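You operate a simulated robot arm through the tools that you are given. There is no shell and no other tool. Be economical: measure what you need, move in short steps, check, and stop when the job is done.

The job below is to be done with a simulated robot arm. You get a single attempt, and the scene is never put back.

## Task
Count 10 spacers into the grey cup and stand it on the black mat.
Fine: shut the gold lever, press the purple key to nought, then work the teal slider.

The check looks at the end state, three seconds after you hand in, the way a careful person would. Anything else that was tipped, shoved, dropped, spilled or broken makes it a failure.

## Robot
A 7-joint arm with a two-finger parallel gripper, fixed in place. Base frame: the origin is at the foot of the arm, x ahead of it, y to its left, z up; the work surface is at about z = 0.8. Units: m, rad, N and s.
With the tool pointing down near the work surface it reaches from about 0.24 to 0.68 m from the base axis. Its first joint turns from -1.152 to 1.152 rad. Payload 2.4 kg.
The TCP is the grasp point between the finger pads, 0.03 m short of the fingertips. In the tool frame z runs along the fingers and y along their closing line. Largest opening 0.094 m; finger width 0.028, thickness 0.01; the body of the gripper, 0.05 by 0.096 m, starts 0.055 m behind the TCP.
Orientation is told as [roll, pitch, yaw] about the base's x, y, z axes, in that order, counted from this pose: with the fingers straight down and closing along the base's y, the tool's x points along the base's -x, its y along +y and its z along -z.

## Interface
- The arm moves only by the tool play_rows. Its arguments are lists of equal length, an entry for each row: "claw": the finger opening in m, from 0 to 0.094; "offset": the shift along the tool's x, y, z in m, a list of three; "angular": the turn, a rotation vector about the tool's x, y, z in rad, a list of three. In form: {"claw": [claw, ...], "offset": [[tx, ty, tz], ...], "angular": [[wx, wy, wz], ...]}. A call has 1 to 12 rows; each row is the pose to reach, as a shift and turn from the pose commanded when the call began, along the tool's axes at that moment. Rows are played at 5 a second. More than 0.05 m and 0.15 rad between two rows, or a gripper value outside its range, and nothing of the call is played. A pose out of reach is approached as far as the arm can. The call stops where the force on the tool passes 60 N (or 10 N more than at its start, if that is more) or the arm is blocked; 0.2 s more then pass. The fingers move at their own pace (about 0.153 m/s each) and stop on an object; they squeeze with about 21 N. The grip force told is the motor's: it shows also when the fingers shut on nothing. Time passes only in rows, and 0.2 s behind the last, so rows that repeat a pose let the fingers close. The reply holds the time, the measured pose of the TCP, the force on the tool along the base axes, the opening and the grip force, in the units named above and with some noise.
- Cameras (640 x 400 px; columns grow to the right, rows downward): "scene" is fixed at [0.049, 0.4857, 1.4396]; the picture's right is [-0.62, -0.78, 0.00], its down [-0.47, 0.38, -0.80] and it looks along [0.62, -0.50, -0.61] (base axes); focal length 346 px, centre (320, 200). "wrist" rides on the gripper at [0.076, 0.014, -0.102] in the tool frame; the picture's right is [-0.18, 0.98, 0.00], its down [-0.75, -0.14, -0.64] and it looks along [-0.63, -0.12, 0.77] (tool axes); focal length 243 px, centre (320, 200). There is no depth. A picture from a camera that has moved, and an enlarged one, comes with that camera's place and axes in the base frame and with its lens.
- grab_frame(camera): a new picture of that camera. It takes no simulated time.
- close_up(camera, box): a new picture of the part [left, top, right, bottom] of that camera's present view, enlarged. It takes no simulated time.
- job_done(): hands the job in; it is judged then, once.

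Go step by step. Nothing tells you positions but the pictures and the camera data: compare them with the known pose of the tool, close in by small moves and look again before you grip or let go. The budget is 120 turns and 64 pictures, counting those below and the enlarged ones. Unless the task says otherwise, let go and move clear before handing in, and close with one line.

The tools are called after "Call:" by a JSON object that holds its "fn" and its "kwargs". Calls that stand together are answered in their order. play_rows: Moves the arm, as the interface text tells. Its arguments: {"type":"object","properties":{"claw":{"type":"array"},"offset":{"type":"array"},"angular":{"type":"array"}},"required":["claw","offset","angular"]} The other tools are called the same way: grab_frame (camera) takes a picture; close_up (camera, box) takes an enlarged picture of a part of a camera's view; job_done () hands the job in.

At the start:

```text
clock: 0.0
ee_pos: [0.3518, 0.052, 1.179]
orientation: [0.001, 0.0, -0.001]
force: [0.1, -0.2, -1.0]
gripper_width: 0.0941
grip_force: 0.0
```

scene: 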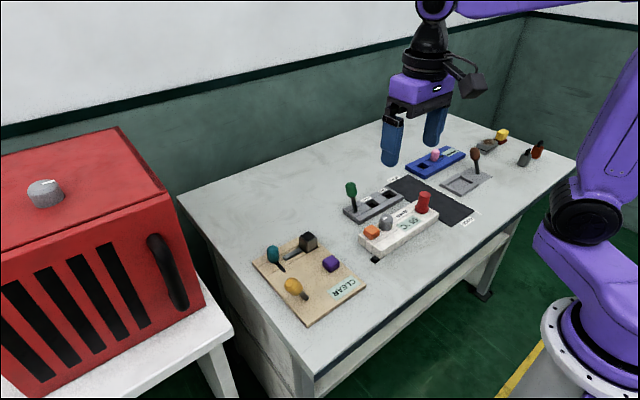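
wrist: 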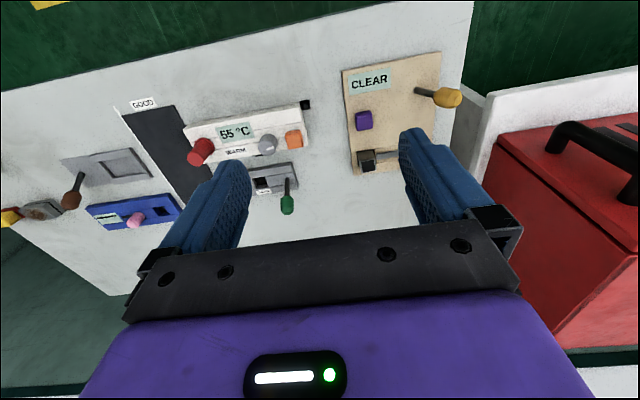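

I see a tan panel with a gold lever, a purple key, a teal knob and a display reading CLEAR, plus several other devices and a black mat. I'll take enlarged looks first.

Call:
{"fn": "close_up", "kwargs": {"camera": "scene", "box": [240, 220, 380, 330]}}

Call:
{"fn": "close_up", "kwargs": {"camera": "scene", "box": [330, 120, 570, 270]}}

Call:
{"fn": "close_up", "kwargs": {"camera": "wrist", "box": [330, 40, 490, 190]}}

Call:
{"fn": "close_up", "kwargs": {"camera": "wrist", "box": [0, 80, 320, 280]}}

```text
3.64 times, centred on (310, 275) of scene
camera zoom: at [0.049, 0.4857, 1.4396], right [-0.62, -0.78, 0.0], down [-0.47, 0.38, -0.8], along [0.62, -0.5, -0.61], focal length 1260 px, centre (356, -73)
```

zoom: 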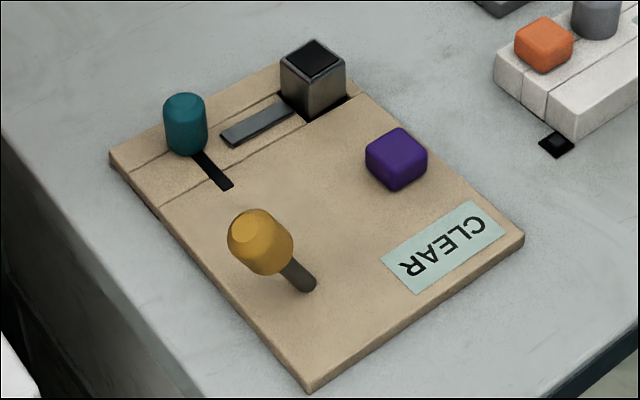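

```text
2.67 times, centred on (450, 195) of scene
camera zoom: at [0.049, 0.4857, 1.4396], right [-0.62, -0.78, 0.0], down [-0.47, 0.38, -0.8], along [0.62, -0.5, -0.61], focal length 924 px, centre (-27, 213)
```

zoom: 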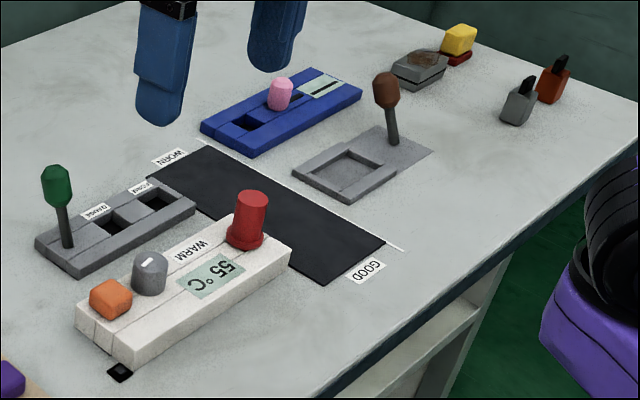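

```text
2.67 times, centred on (410, 115) of wrist
camera zoom: at [0.2741, 0.0668, 1.2803], right [0.18, 0.98, 0.0], down [0.75, -0.14, 0.64], along [0.63, -0.12, -0.77], focal length 647 px, centre (80, 427)
```

zoom: 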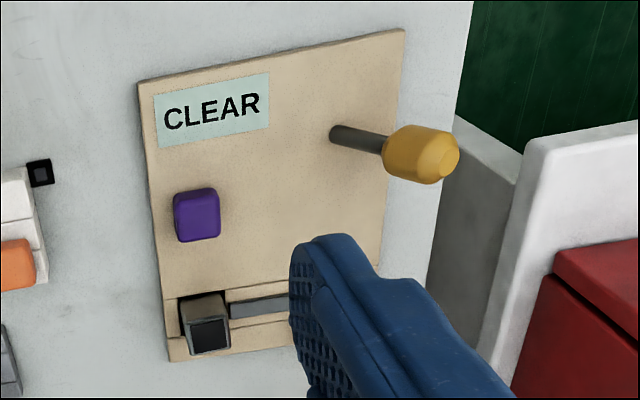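

```text
2.00 times, centred on (160, 180) of wrist
camera zoom: at [0.2741, 0.0668, 1.2803], right [0.18, 0.98, 0.0], down [0.75, -0.14, 0.64], along [0.63, -0.12, -0.77], focal length 485 px, centre (640, 240)
```

zoom: 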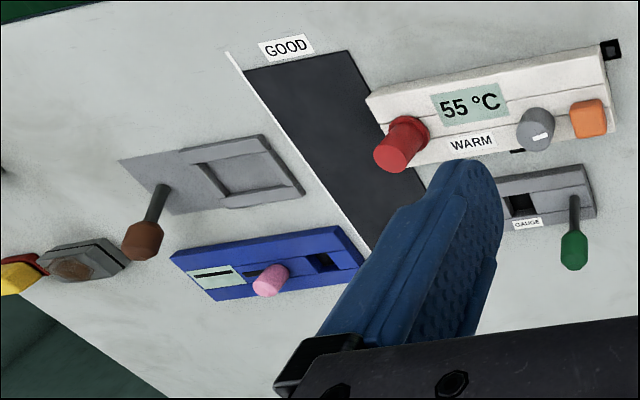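

The panel is aligned with the base: x is about 0.374 to 0.588 and y about 0.09 to 0.257. I put the gold knob near (0.437, 0.246, 0.87), the purple key near (0.467, 0.114), the teal knob near (0.56, 0.21) and the cup near (0.55, 0.12). I'll close the fingers and go to the outer side of the gold lever.

Call:
{"fn": "play_rows", "kwargs": {"claw": [0.0, 0.0, 0.0, 0.0, 0.0, 0.0, 0.0, 0.0], "offset": [[-0.011, 0.03, 0.02], [-0.022, 0.06, 0.04], [-0.033, 0.095, 0.06], [-0.044, 0.13, 0.08], [-0.055, 0.165, 0.1], [-0.066, 0.2, 0.12], [-0.08, 0.23, 0.15], [-0.085, 0.243, 0.179]], "angular": [[0, 0, 0], [0, 0, 0], [0, 0, 0], [0, 0, 0], [0, 0, 0], [0, 0, 0], [0, 0, 0], [0, 0, 0]]}}

Call:
{"fn": "grab_frame", "kwargs": {"camera": "wrist"}}

Call:
{"fn": "close_up", "kwargs": {"camera": "scene", "box": [220, 180, 400, 330]}}

```text
clock: 1.8
ee_pos: [0.4349, 0.2939, 0.9983]
orientation: [0.0, -0.002, 0.0]
force: [-0.4, 0.0, 0.0]
gripper_width: 0.0002
grip_force: 21.1
```

```text
57 pictures are left
camera wrist: at [0.3581, 0.3082, 1.1005], right [0.18, 0.98, 0.0], down [0.75, -0.14, 0.64], along [0.63, -0.12, -0.77], focal length 243 px, centre (320, 200)
```

wrist: 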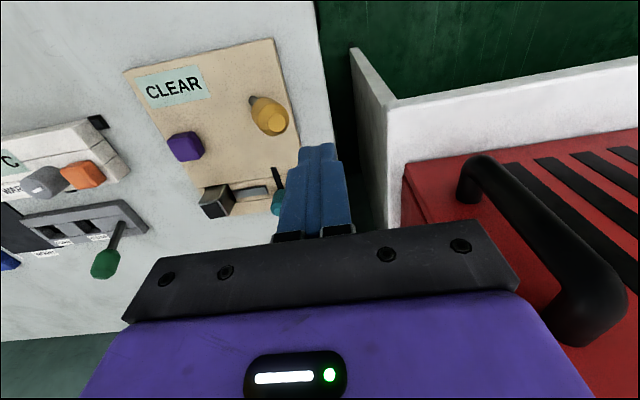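

```text
2.67 times, centred on (310, 255) of scene
camera zoom: at [0.049, 0.4858, 1.4396], right [-0.62, -0.78, 0.0], down [-0.47, 0.38, -0.8], along [0.62, -0.5, -0.61], focal length 924 px, centre (347, 53)
```

zoom: 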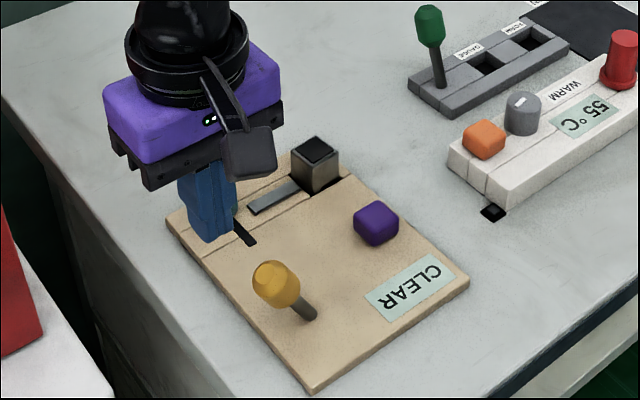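

The gold knob checks out at (0.437, 0.244, 0.87). I'm lowering beside it and pushing it toward -y.

Call:
{"fn": "play_rows", "kwargs": {"claw": [0.0, 0.0, 0.0, 0.0, 0.0, 0.0, 0.0, 0.0], "offset": [[0, 0, 0.04], [0, 0, 0.08], [0, 0, 0.113], [0, -0.02, 0.113], [0, -0.035, 0.113], [0, -0.05, 0.113], [0, -0.065, 0.113], [0, -0.075, 0.113]], "angular": [[0, 0, 0], [0, 0, 0], [0, 0, 0], [0, 0, 0], [0, 0, 0], [0, 0, 0], [0, 0, 0], [0, 0, 0]]}}

Call:
{"fn": "close_up", "kwargs": {"camera": "scene", "box": [220, 180, 400, 330]}}

```text
clock: 3.6
ee_pos: [0.435, 0.2212, 0.8875]
orientation: [-0.001, 0.0, 0.0]
force: [0.5, 1.7, 1.1]
gripper_width: 0.0002
grip_force: 20.8
```

```text
2.67 times, centred on (310, 255) of scene
camera zoom: at [0.049, 0.4858, 1.4396], right [-0.62, -0.78, 0.0], down [-0.47, 0.38, -0.8], along [0.62, -0.5, -0.61], focal length 924 px, centre (347, 53)
```

zoom: 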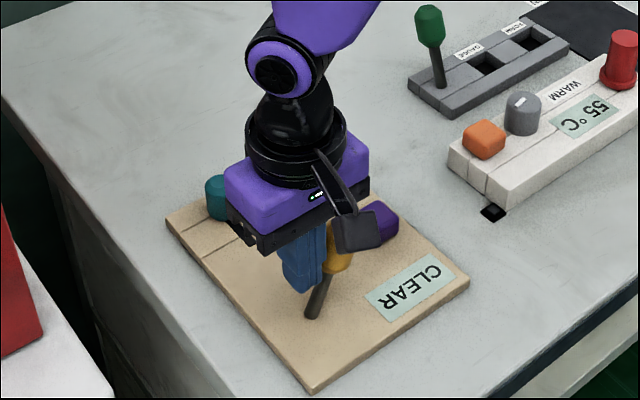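

Low force and the lever is following past vertical. I'll push on, looking for its stop.

Call:
{"fn": "play_rows", "kwargs": {"claw": [0.0, 0.0, 0.0, 0.0], "offset": [[0, -0.01, 0], [0, -0.018, 0.002], [0, -0.024, 0.004], [0, -0.03, 0.006]], "angular": [[0, 0, 0], [0, 0, 0], [0, 0, 0], [0, 0, 0]]}}

Call:
{"fn": "grab_frame", "kwargs": {"camera": "wrist"}}

```text
clock: 4.3
ee_pos: [0.435, 0.2185, 0.889]
orientation: [0.017, -0.019, 0.021]
force: [-1.5, 10.2, 2.2]
gripper_width: 0.0003
grip_force: 21.6
stopped in row 3: the force on the tool passed its limit (the readings are from after the stop); the commanded pose is now the measured one
```

```text
54 pictures are left
camera wrist: at [0.3568, 0.2287, 0.9893], right [0.16, 0.99, 0.02], down [0.74, -0.14, 0.65], along [0.65, -0.09, -0.76], focal length 243 px, centre (320, 200)
```

wrist: 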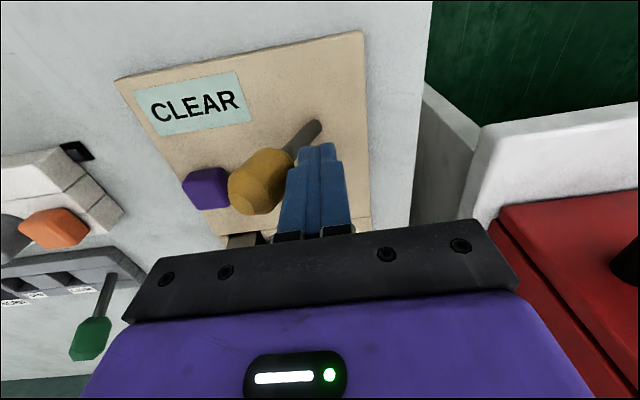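

The lever is against its other stop. I'll back off and rise, righting the slight tilt, then look.

Call:
{"fn": "play_rows", "kwargs": {"claw": [0.0, 0.0, 0.0, 0.0, 0.0], "offset": [[0, 0.015, 0], [0, 0.02, -0.02], [0, 0.02, -0.06], [0, 0.02, -0.1], [0, 0.02, -0.1]], "angular": [[0, 0, 0], [0.017, 0.019, 0.021], [0.017, 0.019, 0.021], [0.017, 0.019, 0.021], [0.017, 0.019, 0.021]]}}

Call:
{"fn": "grab_frame", "kwargs": {"camera": "wrist"}}

Call:
{"fn": "close_up", "kwargs": {"camera": "scene", "box": [240, 220, 380, 330]}}

```text
clock: 5.5
ee_pos: [0.4336, 0.2341, 0.9863]
orientation: [-0.004, 0.004, -0.002]
force: [-0.3, 0.9, 0.5]
gripper_width: 0.0
grip_force: 21.2
```

```text
53 pictures are left
camera wrist: at [0.3572, 0.2487, 1.0886], right [0.19, 0.98, 0.0], down [0.76, -0.14, 0.64], along [0.63, -0.12, -0.77], focal length 243 px, centre (320, 200)
```

wrist: 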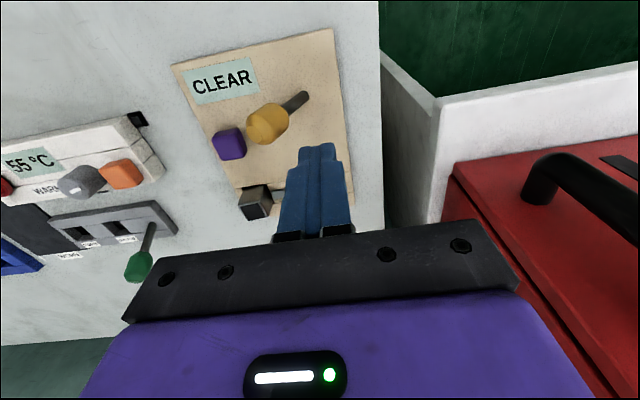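

```text
3.64 times, centred on (310, 275) of scene
camera zoom: at [0.049, 0.4857, 1.4396], right [-0.62, -0.78, 0.0], down [-0.47, 0.38, -0.8], along [0.62, -0.5, -0.61], focal length 1260 px, centre (356, -73)
```

zoom: 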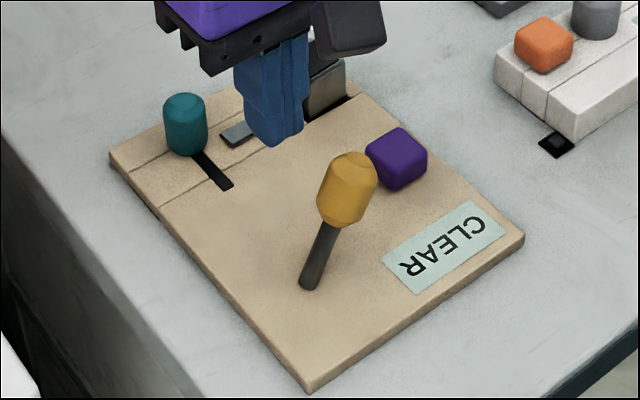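

The lever stays over and the display still reads CLEAR. Next I'll go above the purple key at (0.468, 0.114) and lower close to it.

Call:
{"fn": "play_rows", "kwargs": {"claw": [0.0, 0.0, 0.0, 0.0, 0.0, 0.0, 0.0], "offset": [[-0.012, -0.04, 0], [-0.024, -0.08, 0], [-0.034, -0.12, 0], [-0.034, -0.12, 0.04], [-0.034, -0.12, 0.08], [-0.034, -0.12, 0.11], [-0.034, -0.12, 0.11]], "angular": [[0, 0, 0], [0, 0, 0], [0, 0, 0], [0, 0, 0], [0, 0, 0], [0, 0, 0], [0, 0, 0]]}}

Call:
{"fn": "close_up", "kwargs": {"camera": "scene", "box": [240, 220, 380, 330]}}

Call:
{"fn": "close_up", "kwargs": {"camera": "wrist", "box": [220, 20, 460, 240]}}

```text
clock: 7.1
ee_pos: [0.4675, 0.1129, 0.8777]
orientation: [-0.003, 0.003, -0.003]
force: [-0.4, -0.7, 0.2]
gripper_width: 0.0001
grip_force: 21.5
```

```text
3.64 times, centred on (310, 275) of scene
camera zoom: at [0.049, 0.4857, 1.4396], right [-0.62, -0.78, 0.0], down [-0.47, 0.38, -0.8], along [0.62, -0.5, -0.61], focal length 1260 px, centre (356, -73)
```

zoom: 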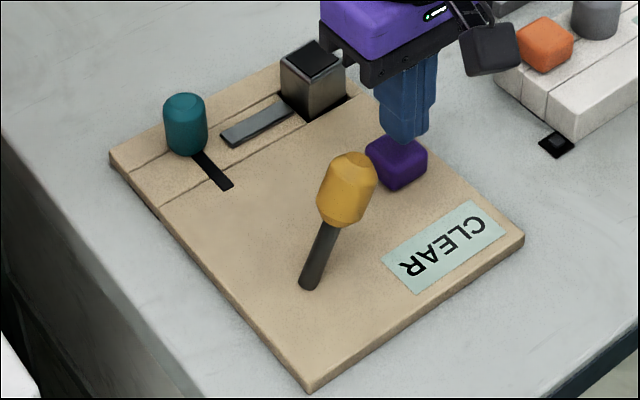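

```text
1.82 times, centred on (340, 130) of wrist
camera zoom: at [0.3917, 0.1279, 0.98], right [0.19, 0.98, 0.0], down [0.75, -0.14, 0.64], along [0.63, -0.12, -0.77], focal length 441 px, centre (284, 327)
```

zoom: 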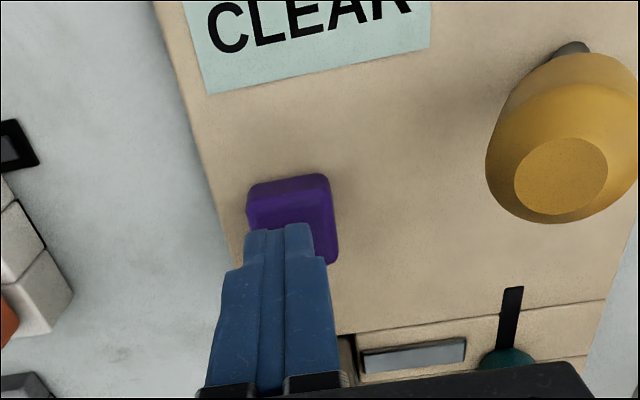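

The tip is just above the key. I'll press down in small steps and release.

Call:
{"fn": "play_rows", "kwargs": {"claw": [0.0, 0.0, 0.0, 0.0, 0.0, 0.0], "offset": [[0, 0, 0.008], [0, 0, 0.013], [0, 0, 0.016], [0, 0, 0.019], [0, 0, 0.021], [0, 0, 0.021]], "angular": [[0, 0, 0], [0, 0, 0], [0, 0, 0], [0, 0, 0], [0, 0, 0], [0, 0, 0]]}}

Call:
{"fn": "close_up", "kwargs": {"camera": "scene", "box": [240, 220, 380, 330]}}

```text
clock: 8.5
ee_pos: [0.4667, 0.1138, 0.8578]
orientation: [-0.002, 0.004, -0.002]
force: [-2.6, 3.0, 8.4]
gripper_width: 0.0
grip_force: 20.8
```

```text
3.64 times, centred on (310, 275) of scene
camera zoom: at [0.0488, 0.4858, 1.4396], right [-0.62, -0.78, 0.0], down [-0.47, 0.38, -0.8], along [0.62, -0.5, -0.61], focal length 1260 px, centre (356, -73)
```

zoom: 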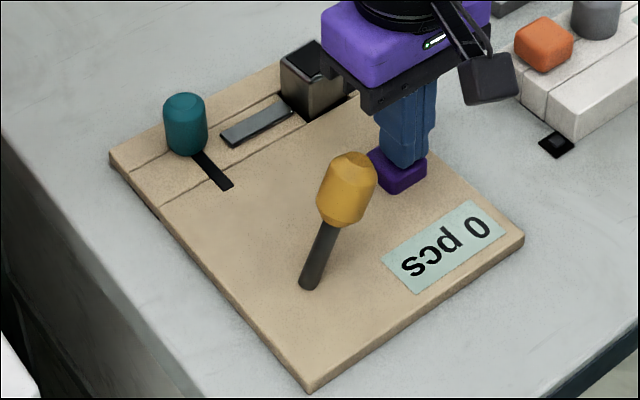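

The counter reads 0 pcs. I'll release, rise, and go above the teal slider with the fingers part open.

Call:
{"fn": "play_rows", "kwargs": {"claw": [0.0, 0.0, 0.0, 0.03, 0.06, 0.06, 0.06, 0.06], "offset": [[0, 0, -0.02], [0, 0, -0.06], [0, 0, -0.1], [-0.03, 0.03, -0.1], [-0.06, 0.06, -0.1], [-0.085, 0.085, -0.1], [-0.099, 0.097, -0.1], [-0.099, 0.097, -0.1]], "angular": [[0, 0, 0], [0, 0, 0], [0, 0, 0], [0, 0, 0], [0, 0, 0], [0, 0, 0], [0, 0, 0], [0, 0, 0]]}}

Call:
{"fn": "grab_frame", "kwargs": {"camera": "wrist"}}

Call:
{"fn": "close_up", "kwargs": {"camera": "scene", "box": [240, 200, 400, 330]}}

```text
clock: 10.3
ee_pos: [0.5649, 0.2118, 0.957]
orientation: [-0.004, 0.004, -0.003]
force: [-0.8, 0.2, 0.3]
gripper_width: 0.0601
grip_force: 0.1
```

```text
48 pictures are left
camera wrist: at [0.4885, 0.2271, 1.0596], right [0.19, 0.98, 0.0], down [0.76, -0.14, 0.64], along [0.63, -0.12, -0.77], focal length 243 px, centre (320, 200)
```

wrist: 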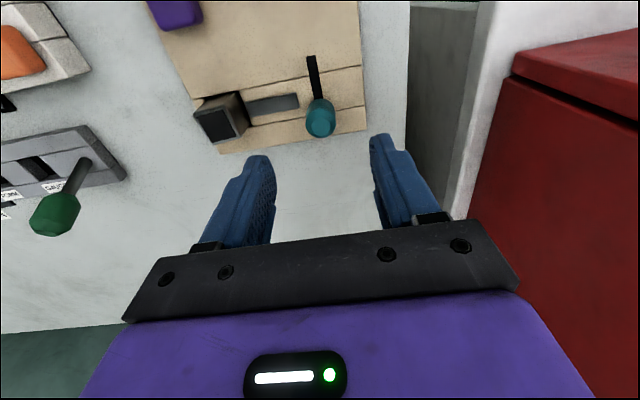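

```text
3.08 times, centred on (320, 265) of scene
camera zoom: at [0.049, 0.4858, 1.4396], right [-0.62, -0.78, 0.0], down [-0.47, 0.38, -0.8], along [0.62, -0.5, -0.61], focal length 1066 px, centre (320, 0)
```

zoom: 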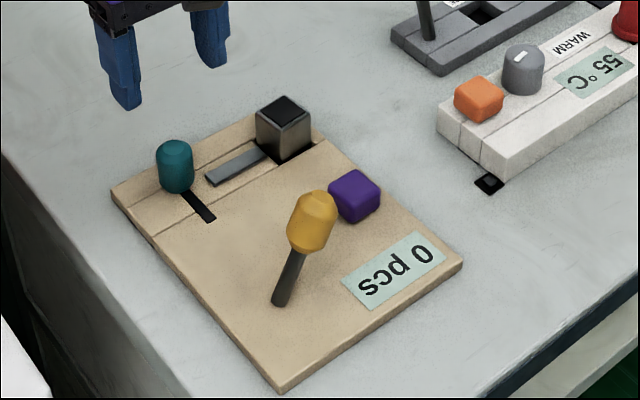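

The knob sits centred between the fingers at about (0.569, 0.212). I'll lower around it and grip.

Call:
{"fn": "play_rows", "kwargs": {"claw": [0.06, 0.06, 0.06, 0.06, 0.0, 0.0, 0.0], "offset": [[-0.004, 0, 0.04], [-0.004, 0, 0.075], [-0.004, 0, 0.099], [-0.004, 0, 0.099], [-0.004, 0, 0.099], [-0.004, 0, 0.099], [-0.004, 0, 0.099]], "angular": [[0, 0, 0], [0, 0, 0], [0, 0, 0], [0, 0, 0], [0, 0, 0], [0, 0, 0], [0, 0, 0]]}}

Call:
{"fn": "close_up", "kwargs": {"camera": "scene", "box": [240, 200, 400, 330]}}

```text
clock: 11.9
ee_pos: [0.5689, 0.2085, 0.8573]
orientation: [-0.003, 0.004, -0.003]
force: [1.2, -0.6, -4.6]
gripper_width: 0.0267
grip_force: 45.3
```

```text
3.08 times, centred on (320, 265) of scene
camera zoom: at [0.0491, 0.4858, 1.4396], right [-0.62, -0.78, 0.0], down [-0.47, 0.38, -0.8], along [0.62, -0.5, -0.61], focal length 1066 px, centre (320, 0)
```

zoom: 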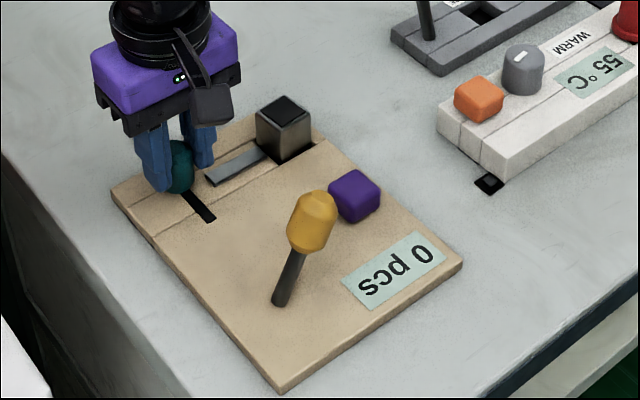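

The knob is held. I'll draw the slider along its slot toward -x.

Call:
{"fn": "play_rows", "kwargs": {"claw": [0, 0, 0, 0, 0], "offset": [[0.01, 0, 0], [0.02, 0, 0], [0.03, 0, 0], [0.036, 0, 0], [0.036, 0, 0]], "angular": [[0, 0, 0], [0, 0, 0], [0, 0, 0], [0, 0, 0], [0, 0, 0]]}}

Call:
{"fn": "close_up", "kwargs": {"camera": "scene", "box": [240, 200, 400, 330]}}

```text
clock: 13.1
ee_pos: [0.5338, 0.2097, 0.8577]
orientation: [-0.003, 0.005, -0.004]
force: [2.5, 0.1, -12.5]
gripper_width: 0.0267
grip_force: 45.6
```

```text
3.08 times, centred on (320, 265) of scene
camera zoom: at [0.0493, 0.4858, 1.4396], right [-0.62, -0.78, 0.0], down [-0.47, 0.38, -0.8], along [0.62, -0.5, -0.61], focal length 1066 px, centre (320, 0)
```

zoom: 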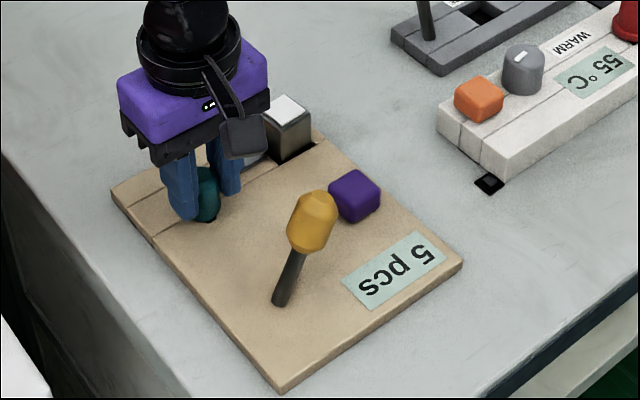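

It already reads 5 pcs and the cup shows white inside, so it may count per stroke or over time. I'll return the slider at once and read again.

Call:
{"fn": "play_rows", "kwargs": {"claw": [0, 0], "offset": [[-0.018, 0, 0], [-0.036, 0, 0]], "angular": [[0, 0, 0], [0, 0, 0]]}}

Call:
{"fn": "close_up", "kwargs": {"camera": "scene", "box": [240, 200, 400, 330]}}

```text
clock: 13.7
ee_pos: [0.5696, 0.2103, 0.8583]
orientation: [-0.004, 0.006, -0.002]
force: [-4.0, 2.7, -6.0]
gripper_width: 0.0267
grip_force: 45.0
```

```text
3.08 times, centred on (320, 265) of scene
camera zoom: at [0.0491, 0.4858, 1.4396], right [-0.62, -0.78, 0.0], down [-0.47, 0.38, -0.8], along [0.62, -0.5, -0.61], focal length 1066 px, centre (320, 0)
```

zoom: 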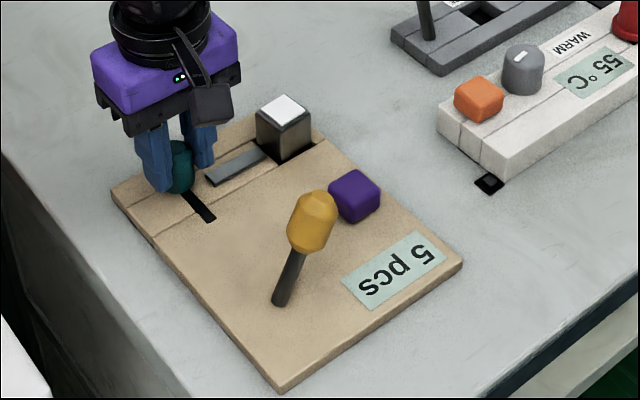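

It holds at 5 pcs. I'll repeat an identical stroke and return, then read.

Call:
{"fn": "play_rows", "kwargs": {"claw": [0, 0, 0, 0, 0], "offset": [[0.01, 0, 0], [0.02, 0, 0], [0.03, 0, 0], [0.036, 0, 0], [0.036, 0, 0]], "angular": [[0, 0, 0], [0, 0, 0], [0, 0, 0], [0, 0, 0], [0, 0, 0]]}}

Call:
{"fn": "play_rows", "kwargs": {"claw": [0, 0], "offset": [[-0.018, 0, 0], [-0.036, 0, 0]], "angular": [[0, 0, 0], [0, 0, 0]]}}

Call:
{"fn": "close_up", "kwargs": {"camera": "scene", "box": [240, 200, 400, 330]}}

```text
clock: 14.9
ee_pos: [0.5343, 0.2101, 0.8576]
orientation: [-0.004, 0.001, -0.003]
force: [2.3, 1.8, -9.5]
gripper_width: 0.0271
grip_force: 45.0
```

```text
clock: 15.5
ee_pos: [0.5698, 0.2096, 0.8572]
orientation: [-0.003, 0.004, -0.004]
force: [-2.1, 3.0, 3.1]
gripper_width: 0.0267
grip_force: 44.8
```

```text
3.08 times, centred on (320, 265) of scene
camera zoom: at [0.0489, 0.4858, 1.4396], right [-0.62, -0.78, 0.0], down [-0.47, 0.38, -0.8], along [0.62, -0.5, -0.61], focal length 1066 px, centre (320, 0)
```

zoom: 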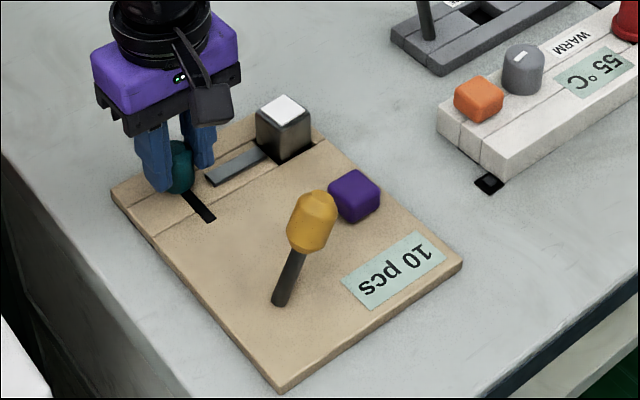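

The display reads 10 pcs. I'll let go of the slider, rise, and look at the cup from above.

Call:
{"fn": "play_rows", "kwargs": {"claw": [0.06, 0.06, 0.06, 0.06, 0.06, 0.06, 0.06, 0.06, 0.06], "offset": [[0, 0, 0], [0, 0, 0], [0, 0, -0.04], [0, 0, -0.08], [0, 0, -0.12], [0.02, -0.04, -0.12], [0.05, -0.07, -0.12], [0.08, -0.09, -0.12], [0.08, -0.09, -0.12]], "angular": [[0, 0, 0], [0, 0, 0], [0, 0, 0], [0, 0, 0], [0, 0, 0], [0, 0, 0], [0, 0, 0], [0, 0, 0], [0, 0, 0]]}}

Call:
{"fn": "close_up", "kwargs": {"camera": "scene", "box": [265, 220, 355, 280]}}

Call:
{"fn": "grab_frame", "kwargs": {"camera": "wrist"}}

```text
clock: 17.5
ee_pos: [0.49, 0.1207, 0.9792]
orientation: [-0.003, 0.004, 0.0]
force: [0.2, 1.0, -0.3]
gripper_width: 0.0601
grip_force: 0.1
```

```text
6.67 times, centred on (310, 250) of scene
camera zoom: at [0.049, 0.4857, 1.4396], right [-0.62, -0.78, 0.0], down [-0.47, 0.38, -0.8], along [0.62, -0.5, -0.61], focal length 2310 px, centre (387, -133)
```

zoom: 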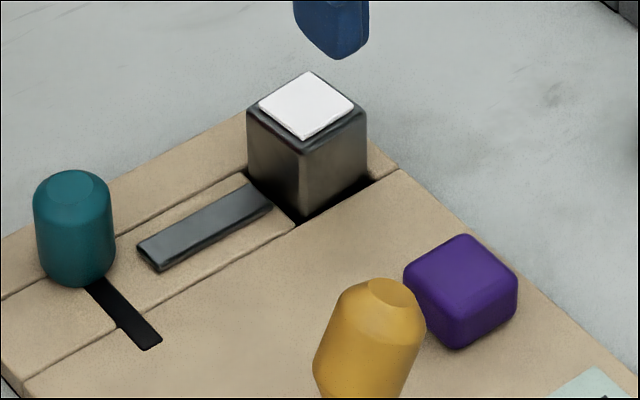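

```text
41 pictures are left
camera wrist: at [0.4139, 0.1358, 1.0813], right [0.19, 0.98, 0.0], down [0.76, -0.14, 0.64], along [0.63, -0.12, -0.77], focal length 243 px, centre (320, 200)
```

wrist: 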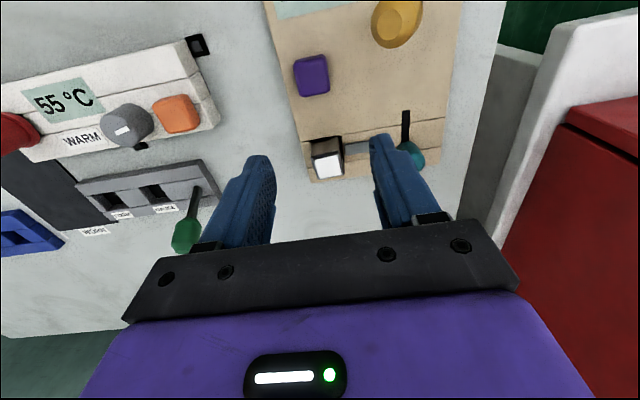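

The cup has its centre near (0.551, 0.1185) and its top near 0.853, and the low chute stays clear of the fingers. I'll go over it and down.

Call:
{"fn": "play_rows", "kwargs": {"claw": [0.06, 0.06, 0.06, 0.06, 0.06, 0.06, 0.06], "offset": [[-0.03, -0.001, 0], [-0.061, -0.002, 0], [-0.061, -0.002, 0.04], [-0.061, -0.002, 0.08], [-0.061, -0.002, 0.11], [-0.061, -0.002, 0.124], [-0.061, -0.002, 0.124]], "angular": [[0, 0, 0], [0, 0, 0], [0, 0, 0], [0, 0, 0], [0, 0, 0], [0, 0, 0], [0, 0, 0]]}}

Call:
{"fn": "close_up", "kwargs": {"camera": "scene", "box": [255, 200, 375, 280]}}

Call:
{"fn": "close_up", "kwargs": {"camera": "wrist", "box": [200, 40, 460, 240]}}

```text
clock: 19.1
ee_pos: [0.552, 0.118, 0.8523]
orientation: [-0.003, 0.004, -0.003]
force: [-0.9, -0.2, -0.4]
gripper_width: 0.0597
grip_force: 0.1
```

```text
5.00 times, centred on (315, 240) of scene
camera zoom: at [0.049, 0.4857, 1.4396], right [-0.62, -0.78, 0.0], down [-0.47, 0.38, -0.8], along [0.62, -0.5, -0.61], focal length 1732 px, centre (345, 0)
```

zoom: 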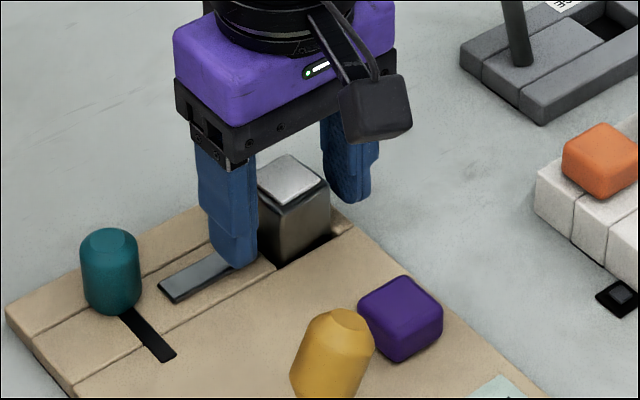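

```text
2.00 times, centred on (330, 140) of wrist
camera zoom: at [0.4764, 0.1334, 0.9549], right [0.19, 0.98, 0.0], down [0.76, -0.14, 0.64], along [0.63, -0.12, -0.77], focal length 485 px, centre (300, 320)
```

zoom: 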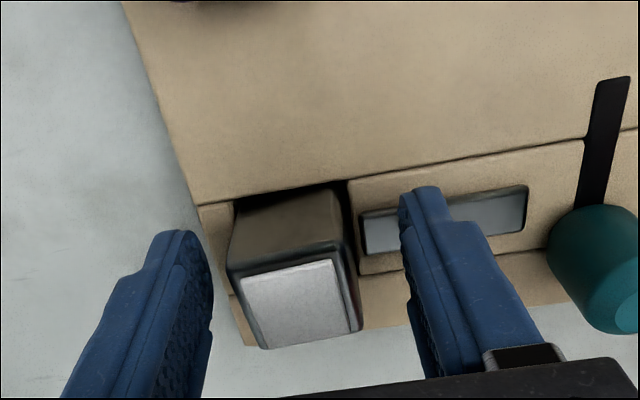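

The cup is between the fingers. I'll close gently and check the opening.

Call:
{"fn": "play_rows", "kwargs": {"claw": [0.045, 0.036, 0.032, 0.029, 0.029, 0.029], "offset": [[0, 0, 0], [0, 0, 0], [0, 0, 0], [0, 0, 0], [0, 0, 0], [0, 0, 0]], "angular": [[0, 0, 0], [0, 0, 0], [0, 0, 0], [0, 0, 0], [0, 0, 0], [0, 0, 0]]}}

Call:
{"fn": "close_up", "kwargs": {"camera": "wrist", "box": [200, 40, 460, 240]}}

```text
clock: 20.5
ee_pos: [0.5523, 0.1191, 0.8517]
orientation: [-0.003, 0.004, -0.002]
force: [1.5, -3.2, 1.7]
gripper_width: 0.0332
grip_force: 21.3
```

```text
2.00 times, centred on (330, 140) of wrist
camera zoom: at [0.4764, 0.133, 0.9551], right [0.19, 0.98, 0.0], down [0.76, -0.14, 0.64], along [0.63, -0.12, -0.77], focal length 485 px, centre (300, 320)
```

zoom: 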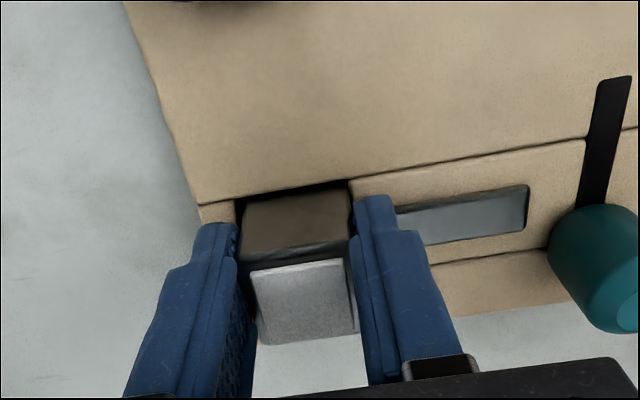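

The cup is held at 0.033 opening. I'll lift it straight up slowly and look.

Call:
{"fn": "play_rows", "kwargs": {"claw": [0.0, 0.0, 0.0, 0.0, 0.0, 0.0, 0.0], "offset": [[0, 0, 0], [0, 0, -0.015], [0, 0, -0.035], [0, 0, -0.06], [0, 0, -0.085], [0, 0, -0.108], [0, 0, -0.118]], "angular": [[0, 0, 0], [0, 0, 0], [0, 0, 0], [0, 0, 0], [0, 0, 0], [0, 0, 0], [0, 0, 0]]}}

Call:
{"fn": "close_up", "kwargs": {"camera": "scene", "box": [240, 160, 400, 290]}}

Call:
{"fn": "grab_frame", "kwargs": {"camera": "wrist"}}

```text
clock: 22.1
ee_pos: [0.5514, 0.1181, 0.9726]
orientation: [-0.002, 0.002, -0.004]
force: [0.4, 0.3, -0.3]
gripper_width: 0.0329
grip_force: 20.9
```

```text
3.08 times, centred on (320, 225) of scene
camera zoom: at [0.049, 0.4857, 1.4396], right [-0.62, -0.78, 0.0], down [-0.47, 0.38, -0.8], along [0.62, -0.5, -0.61], focal length 1066 px, centre (320, 123)
```

zoom: 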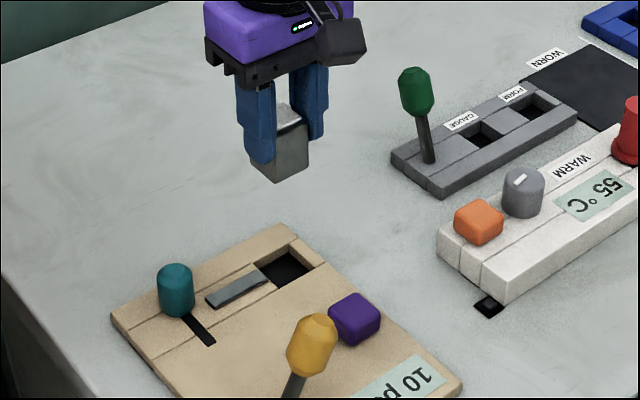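

```text
36 pictures are left
camera wrist: at [0.476, 0.1336, 1.0746], right [0.19, 0.98, 0.0], down [0.76, -0.14, 0.64], along [0.63, -0.12, -0.77], focal length 243 px, centre (320, 200)
```

wrist: 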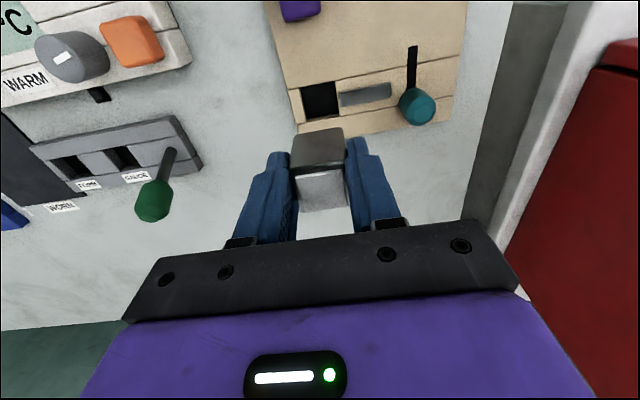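

The cup is lifted upright, its bottom about 0.044 below the TCP. I'll raise it a little more and carry it toward the mat, near (0.50, -0.30).

Call:
{"fn": "play_rows", "kwargs": {"claw": [0, 0, 0, 0, 0, 0, 0, 0, 0, 0, 0, 0], "offset": [[0, -0.005, -0.03], [0.002, -0.02, -0.055], [0.005, -0.045, -0.065], [0.01, -0.08, -0.065], [0.015, -0.12, -0.065], [0.02, -0.16, -0.065], [0.025, -0.2, -0.065], [0.03, -0.24, -0.065], [0.035, -0.28, -0.065], [0.04, -0.315, -0.065], [0.045, -0.34, -0.065], [0.05, -0.35, -0.065]], "angular": [[0, 0, 0], [0, 0, 0], [0, 0, 0], [0, 0, 0], [0, 0, 0], [0, 0, 0], [0, 0, 0], [0, 0, 0], [0, 0, 0], [0, 0, 0], [0, 0, 0], [0, 0, 0]]}}

Call:
{"fn": "grab_frame", "kwargs": {"camera": "scene"}}

Call:
{"fn": "grab_frame", "kwargs": {"camera": "wrist"}}

```text
clock: 24.7
ee_pos: [0.5012, -0.2314, 1.0378]
orientation: [-0.004, 0.003, -0.002]
force: [-0.1, -0.2, -0.6]
gripper_width: 0.0333
grip_force: 21.0
```

```text
35 pictures are left
```

scene: 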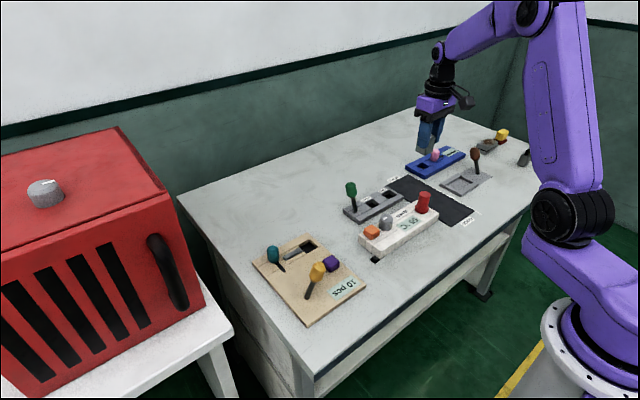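

```text
34 pictures are left
camera wrist: at [0.4246, -0.2165, 1.1407], right [0.19, 0.98, 0.0], down [0.76, -0.14, 0.64], along [0.63, -0.12, -0.77], focal length 243 px, centre (320, 200)
```

wrist: 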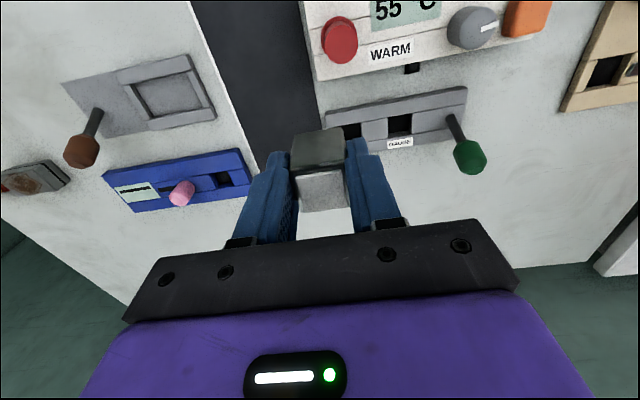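

The mat spans y of about -0.356 to -0.24 here. I'll move to (0.51, -0.298) and lower until just above the mat.

Call:
{"fn": "play_rows", "kwargs": {"claw": [0, 0, 0, 0, 0, 0, 0, 0, 0, 0], "offset": [[-0.003, -0.025, 0], [-0.007, -0.05, 0], [-0.009, -0.067, 0], [-0.009, -0.067, 0.03], [-0.009, -0.067, 0.07], [-0.009, -0.067, 0.11], [-0.009, -0.067, 0.145], [-0.009, -0.067, 0.168], [-0.009, -0.067, 0.178], [-0.009, -0.067, 0.178]], "angular": [[0, 0, 0], [0, 0, 0], [0, 0, 0], [0, 0, 0], [0, 0, 0], [0, 0, 0], [0, 0, 0], [0, 0, 0], [0, 0, 0], [0, 0, 0]]}}

Call:
{"fn": "close_up", "kwargs": {"camera": "scene", "box": [380, 110, 500, 230]}}

Call:
{"fn": "grab_frame", "kwargs": {"camera": "wrist"}}

```text
clock: 26.9
ee_pos: [0.508, -0.2995, 0.8605]
orientation: [-0.003, 0.004, -0.003]
force: [0.5, 0.4, -0.3]
gripper_width: 0.0331
grip_force: 20.3
```

```text
3.33 times, centred on (440, 170) of scene
camera zoom: at [0.049, 0.4857, 1.4396], right [-0.62, -0.78, 0.0], down [-0.47, 0.38, -0.8], along [0.62, -0.5, -0.61], focal length 1155 px, centre (-80, 300)
```

zoom: 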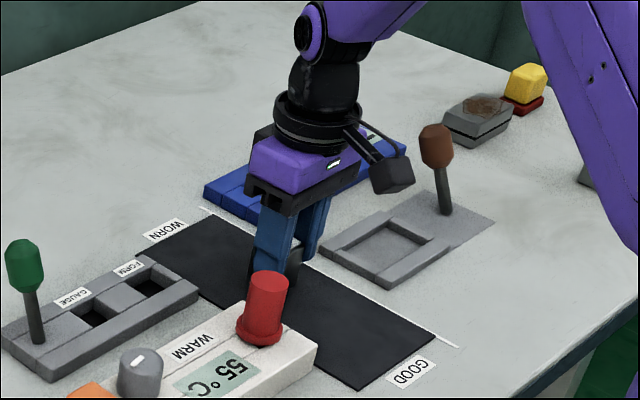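

```text
32 pictures are left
camera wrist: at [0.4324, -0.2849, 0.962], right [0.19, 0.98, 0.0], down [0.76, -0.14, 0.64], along [0.63, -0.12, -0.77], focal length 243 px, centre (320, 200)
```

wrist: 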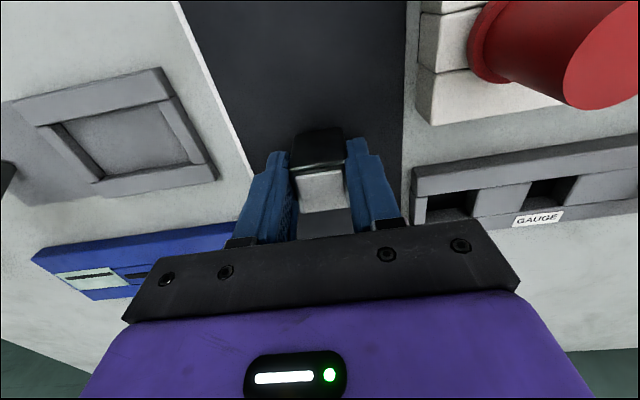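

The cup is over the mat, well inside the edges. I'll lower in small steps to feel for contact.

Call:
{"fn": "play_rows", "kwargs": {"claw": [0, 0, 0, 0, 0], "offset": [[0, 0, 0.003], [0, 0, 0.006], [0, 0, 0.009], [0, 0, 0.011], [0, 0, 0.011]], "angular": [[0, 0, 0], [0, 0, 0], [0, 0, 0], [0, 0, 0], [0, 0, 0]]}}

```text
clock: 28.1
ee_pos: [0.5096, -0.2992, 0.853]
orientation: [-0.005, -0.004, -0.005]
force: [-9.3, 4.3, 43.5]
gripper_width: 0.0335
grip_force: 21.5
```

Contact already, at 43 N. I'll ease up to nearly no load before letting go.

Call:
{"fn": "play_rows", "kwargs": {"claw": [0, 0, 0], "offset": [[0, 0, -0.002], [0, 0, -0.0035], [0, 0, -0.0035]], "angular": [[0, 0, 0], [0, 0, 0], [0, 0, 0]]}}

Call:
{"fn": "close_up", "kwargs": {"camera": "wrist", "box": [220, 60, 440, 240]}}

Call:
{"fn": "close_up", "kwargs": {"camera": "scene", "box": [410, 150, 480, 210]}}

```text
clock: 28.9
ee_pos: [0.509, -0.2995, 0.853]
orientation: [-0.004, 0.001, -0.003]
force: [5.8, -3.2, 8.0]
gripper_width: 0.0334
grip_force: 21.6
```

```text
2.22 times, centred on (330, 150) of wrist
camera zoom: at [0.4326, -0.2845, 0.9553], right [0.19, 0.98, 0.0], down [0.75, -0.14, 0.64], along [0.63, -0.12, -0.77], focal length 539 px, centre (298, 311)
```

zoom: 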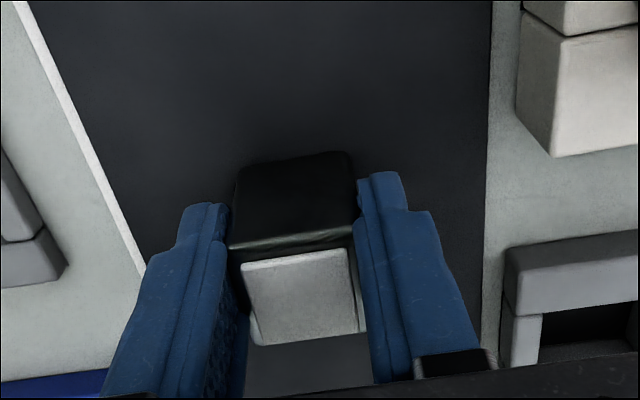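

```text
6.67 times, centred on (445, 180) of scene
camera zoom: at [0.049, 0.4858, 1.4396], right [-0.62, -0.78, 0.0], down [-0.47, 0.38, -0.8], along [0.62, -0.5, -0.61], focal length 2310 px, centre (-513, 333)
```

zoom: 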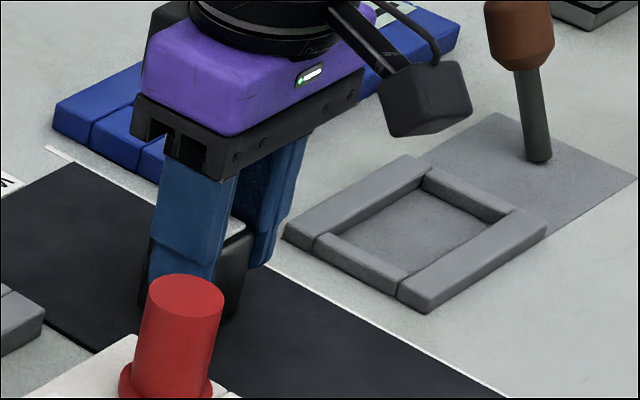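

It is resting lightly on the mat and upright. I'll open slowly, then rise straight up.

Call:
{"fn": "play_rows", "kwargs": {"claw": [0.036, 0.042, 0.055, 0.06, 0.06, 0.06, 0.06, 0.06, 0.06], "offset": [[0, 0, 0], [0, 0, 0], [0, 0, 0], [0, 0, 0], [0, 0, -0.01], [0, 0, -0.03], [0, 0, -0.07], [0, 0, -0.11], [0, 0, -0.15]], "angular": [[0, 0, 0], [0, 0, 0], [0, 0, 0], [0, 0, 0], [0, 0, 0], [0, 0, 0], [0, 0, 0], [0, 0, 0], [0, 0, 0]]}}

Call:
{"fn": "grab_frame", "kwargs": {"camera": "scene"}}

Call:
{"fn": "close_up", "kwargs": {"camera": "scene", "box": [380, 130, 500, 230]}}

Call:
{"fn": "grab_frame", "kwargs": {"camera": "wrist"}}

```text
clock: 30.9
ee_pos: [0.5075, -0.299, 1.0045]
orientation: [-0.003, 0.004, -0.004]
force: [0.2, 0.4, -0.4]
gripper_width: 0.06
grip_force: 0.1
```

```text
29 pictures are left
```

scene: 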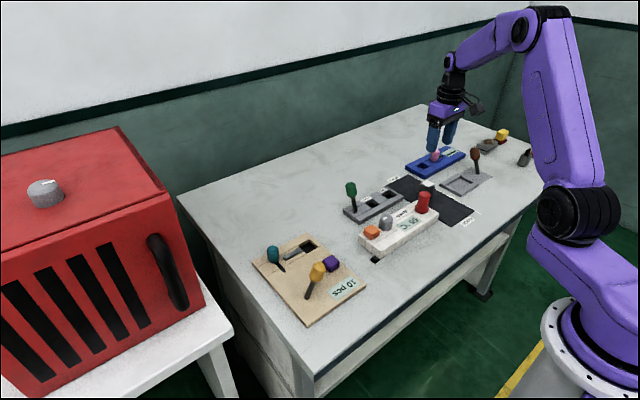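

```text
4.00 times, centred on (440, 180) of scene
camera zoom: at [0.049, 0.4858, 1.4396], right [-0.62, -0.78, 0.0], down [-0.47, 0.38, -0.8], along [0.62, -0.5, -0.61], focal length 1386 px, centre (-160, 280)
```

zoom: 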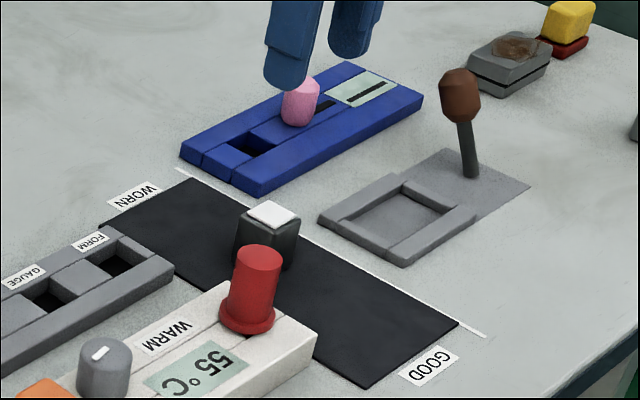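

```text
27 pictures are left
camera wrist: at [0.4321, -0.2838, 1.1071], right [0.19, 0.98, 0.0], down [0.76, -0.14, 0.64], along [0.63, -0.12, -0.77], focal length 243 px, centre (320, 200)
```

wrist: 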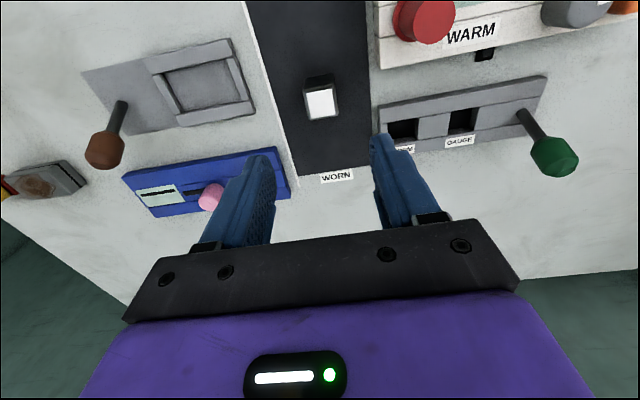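

The cup stands upright on the mat and the counter reads 10 pcs. The gripper is clear and nothing else has moved, so I'll hand in.

Call:
{"fn": "job_done", "kwargs": {}}

```text
The job is handed in.
```

The grey cup stands on the black mat with 10 spacers by the counter: I shut the gold lever, zeroed the count with the purple key, and two strokes of the teal slider gave 5 each.
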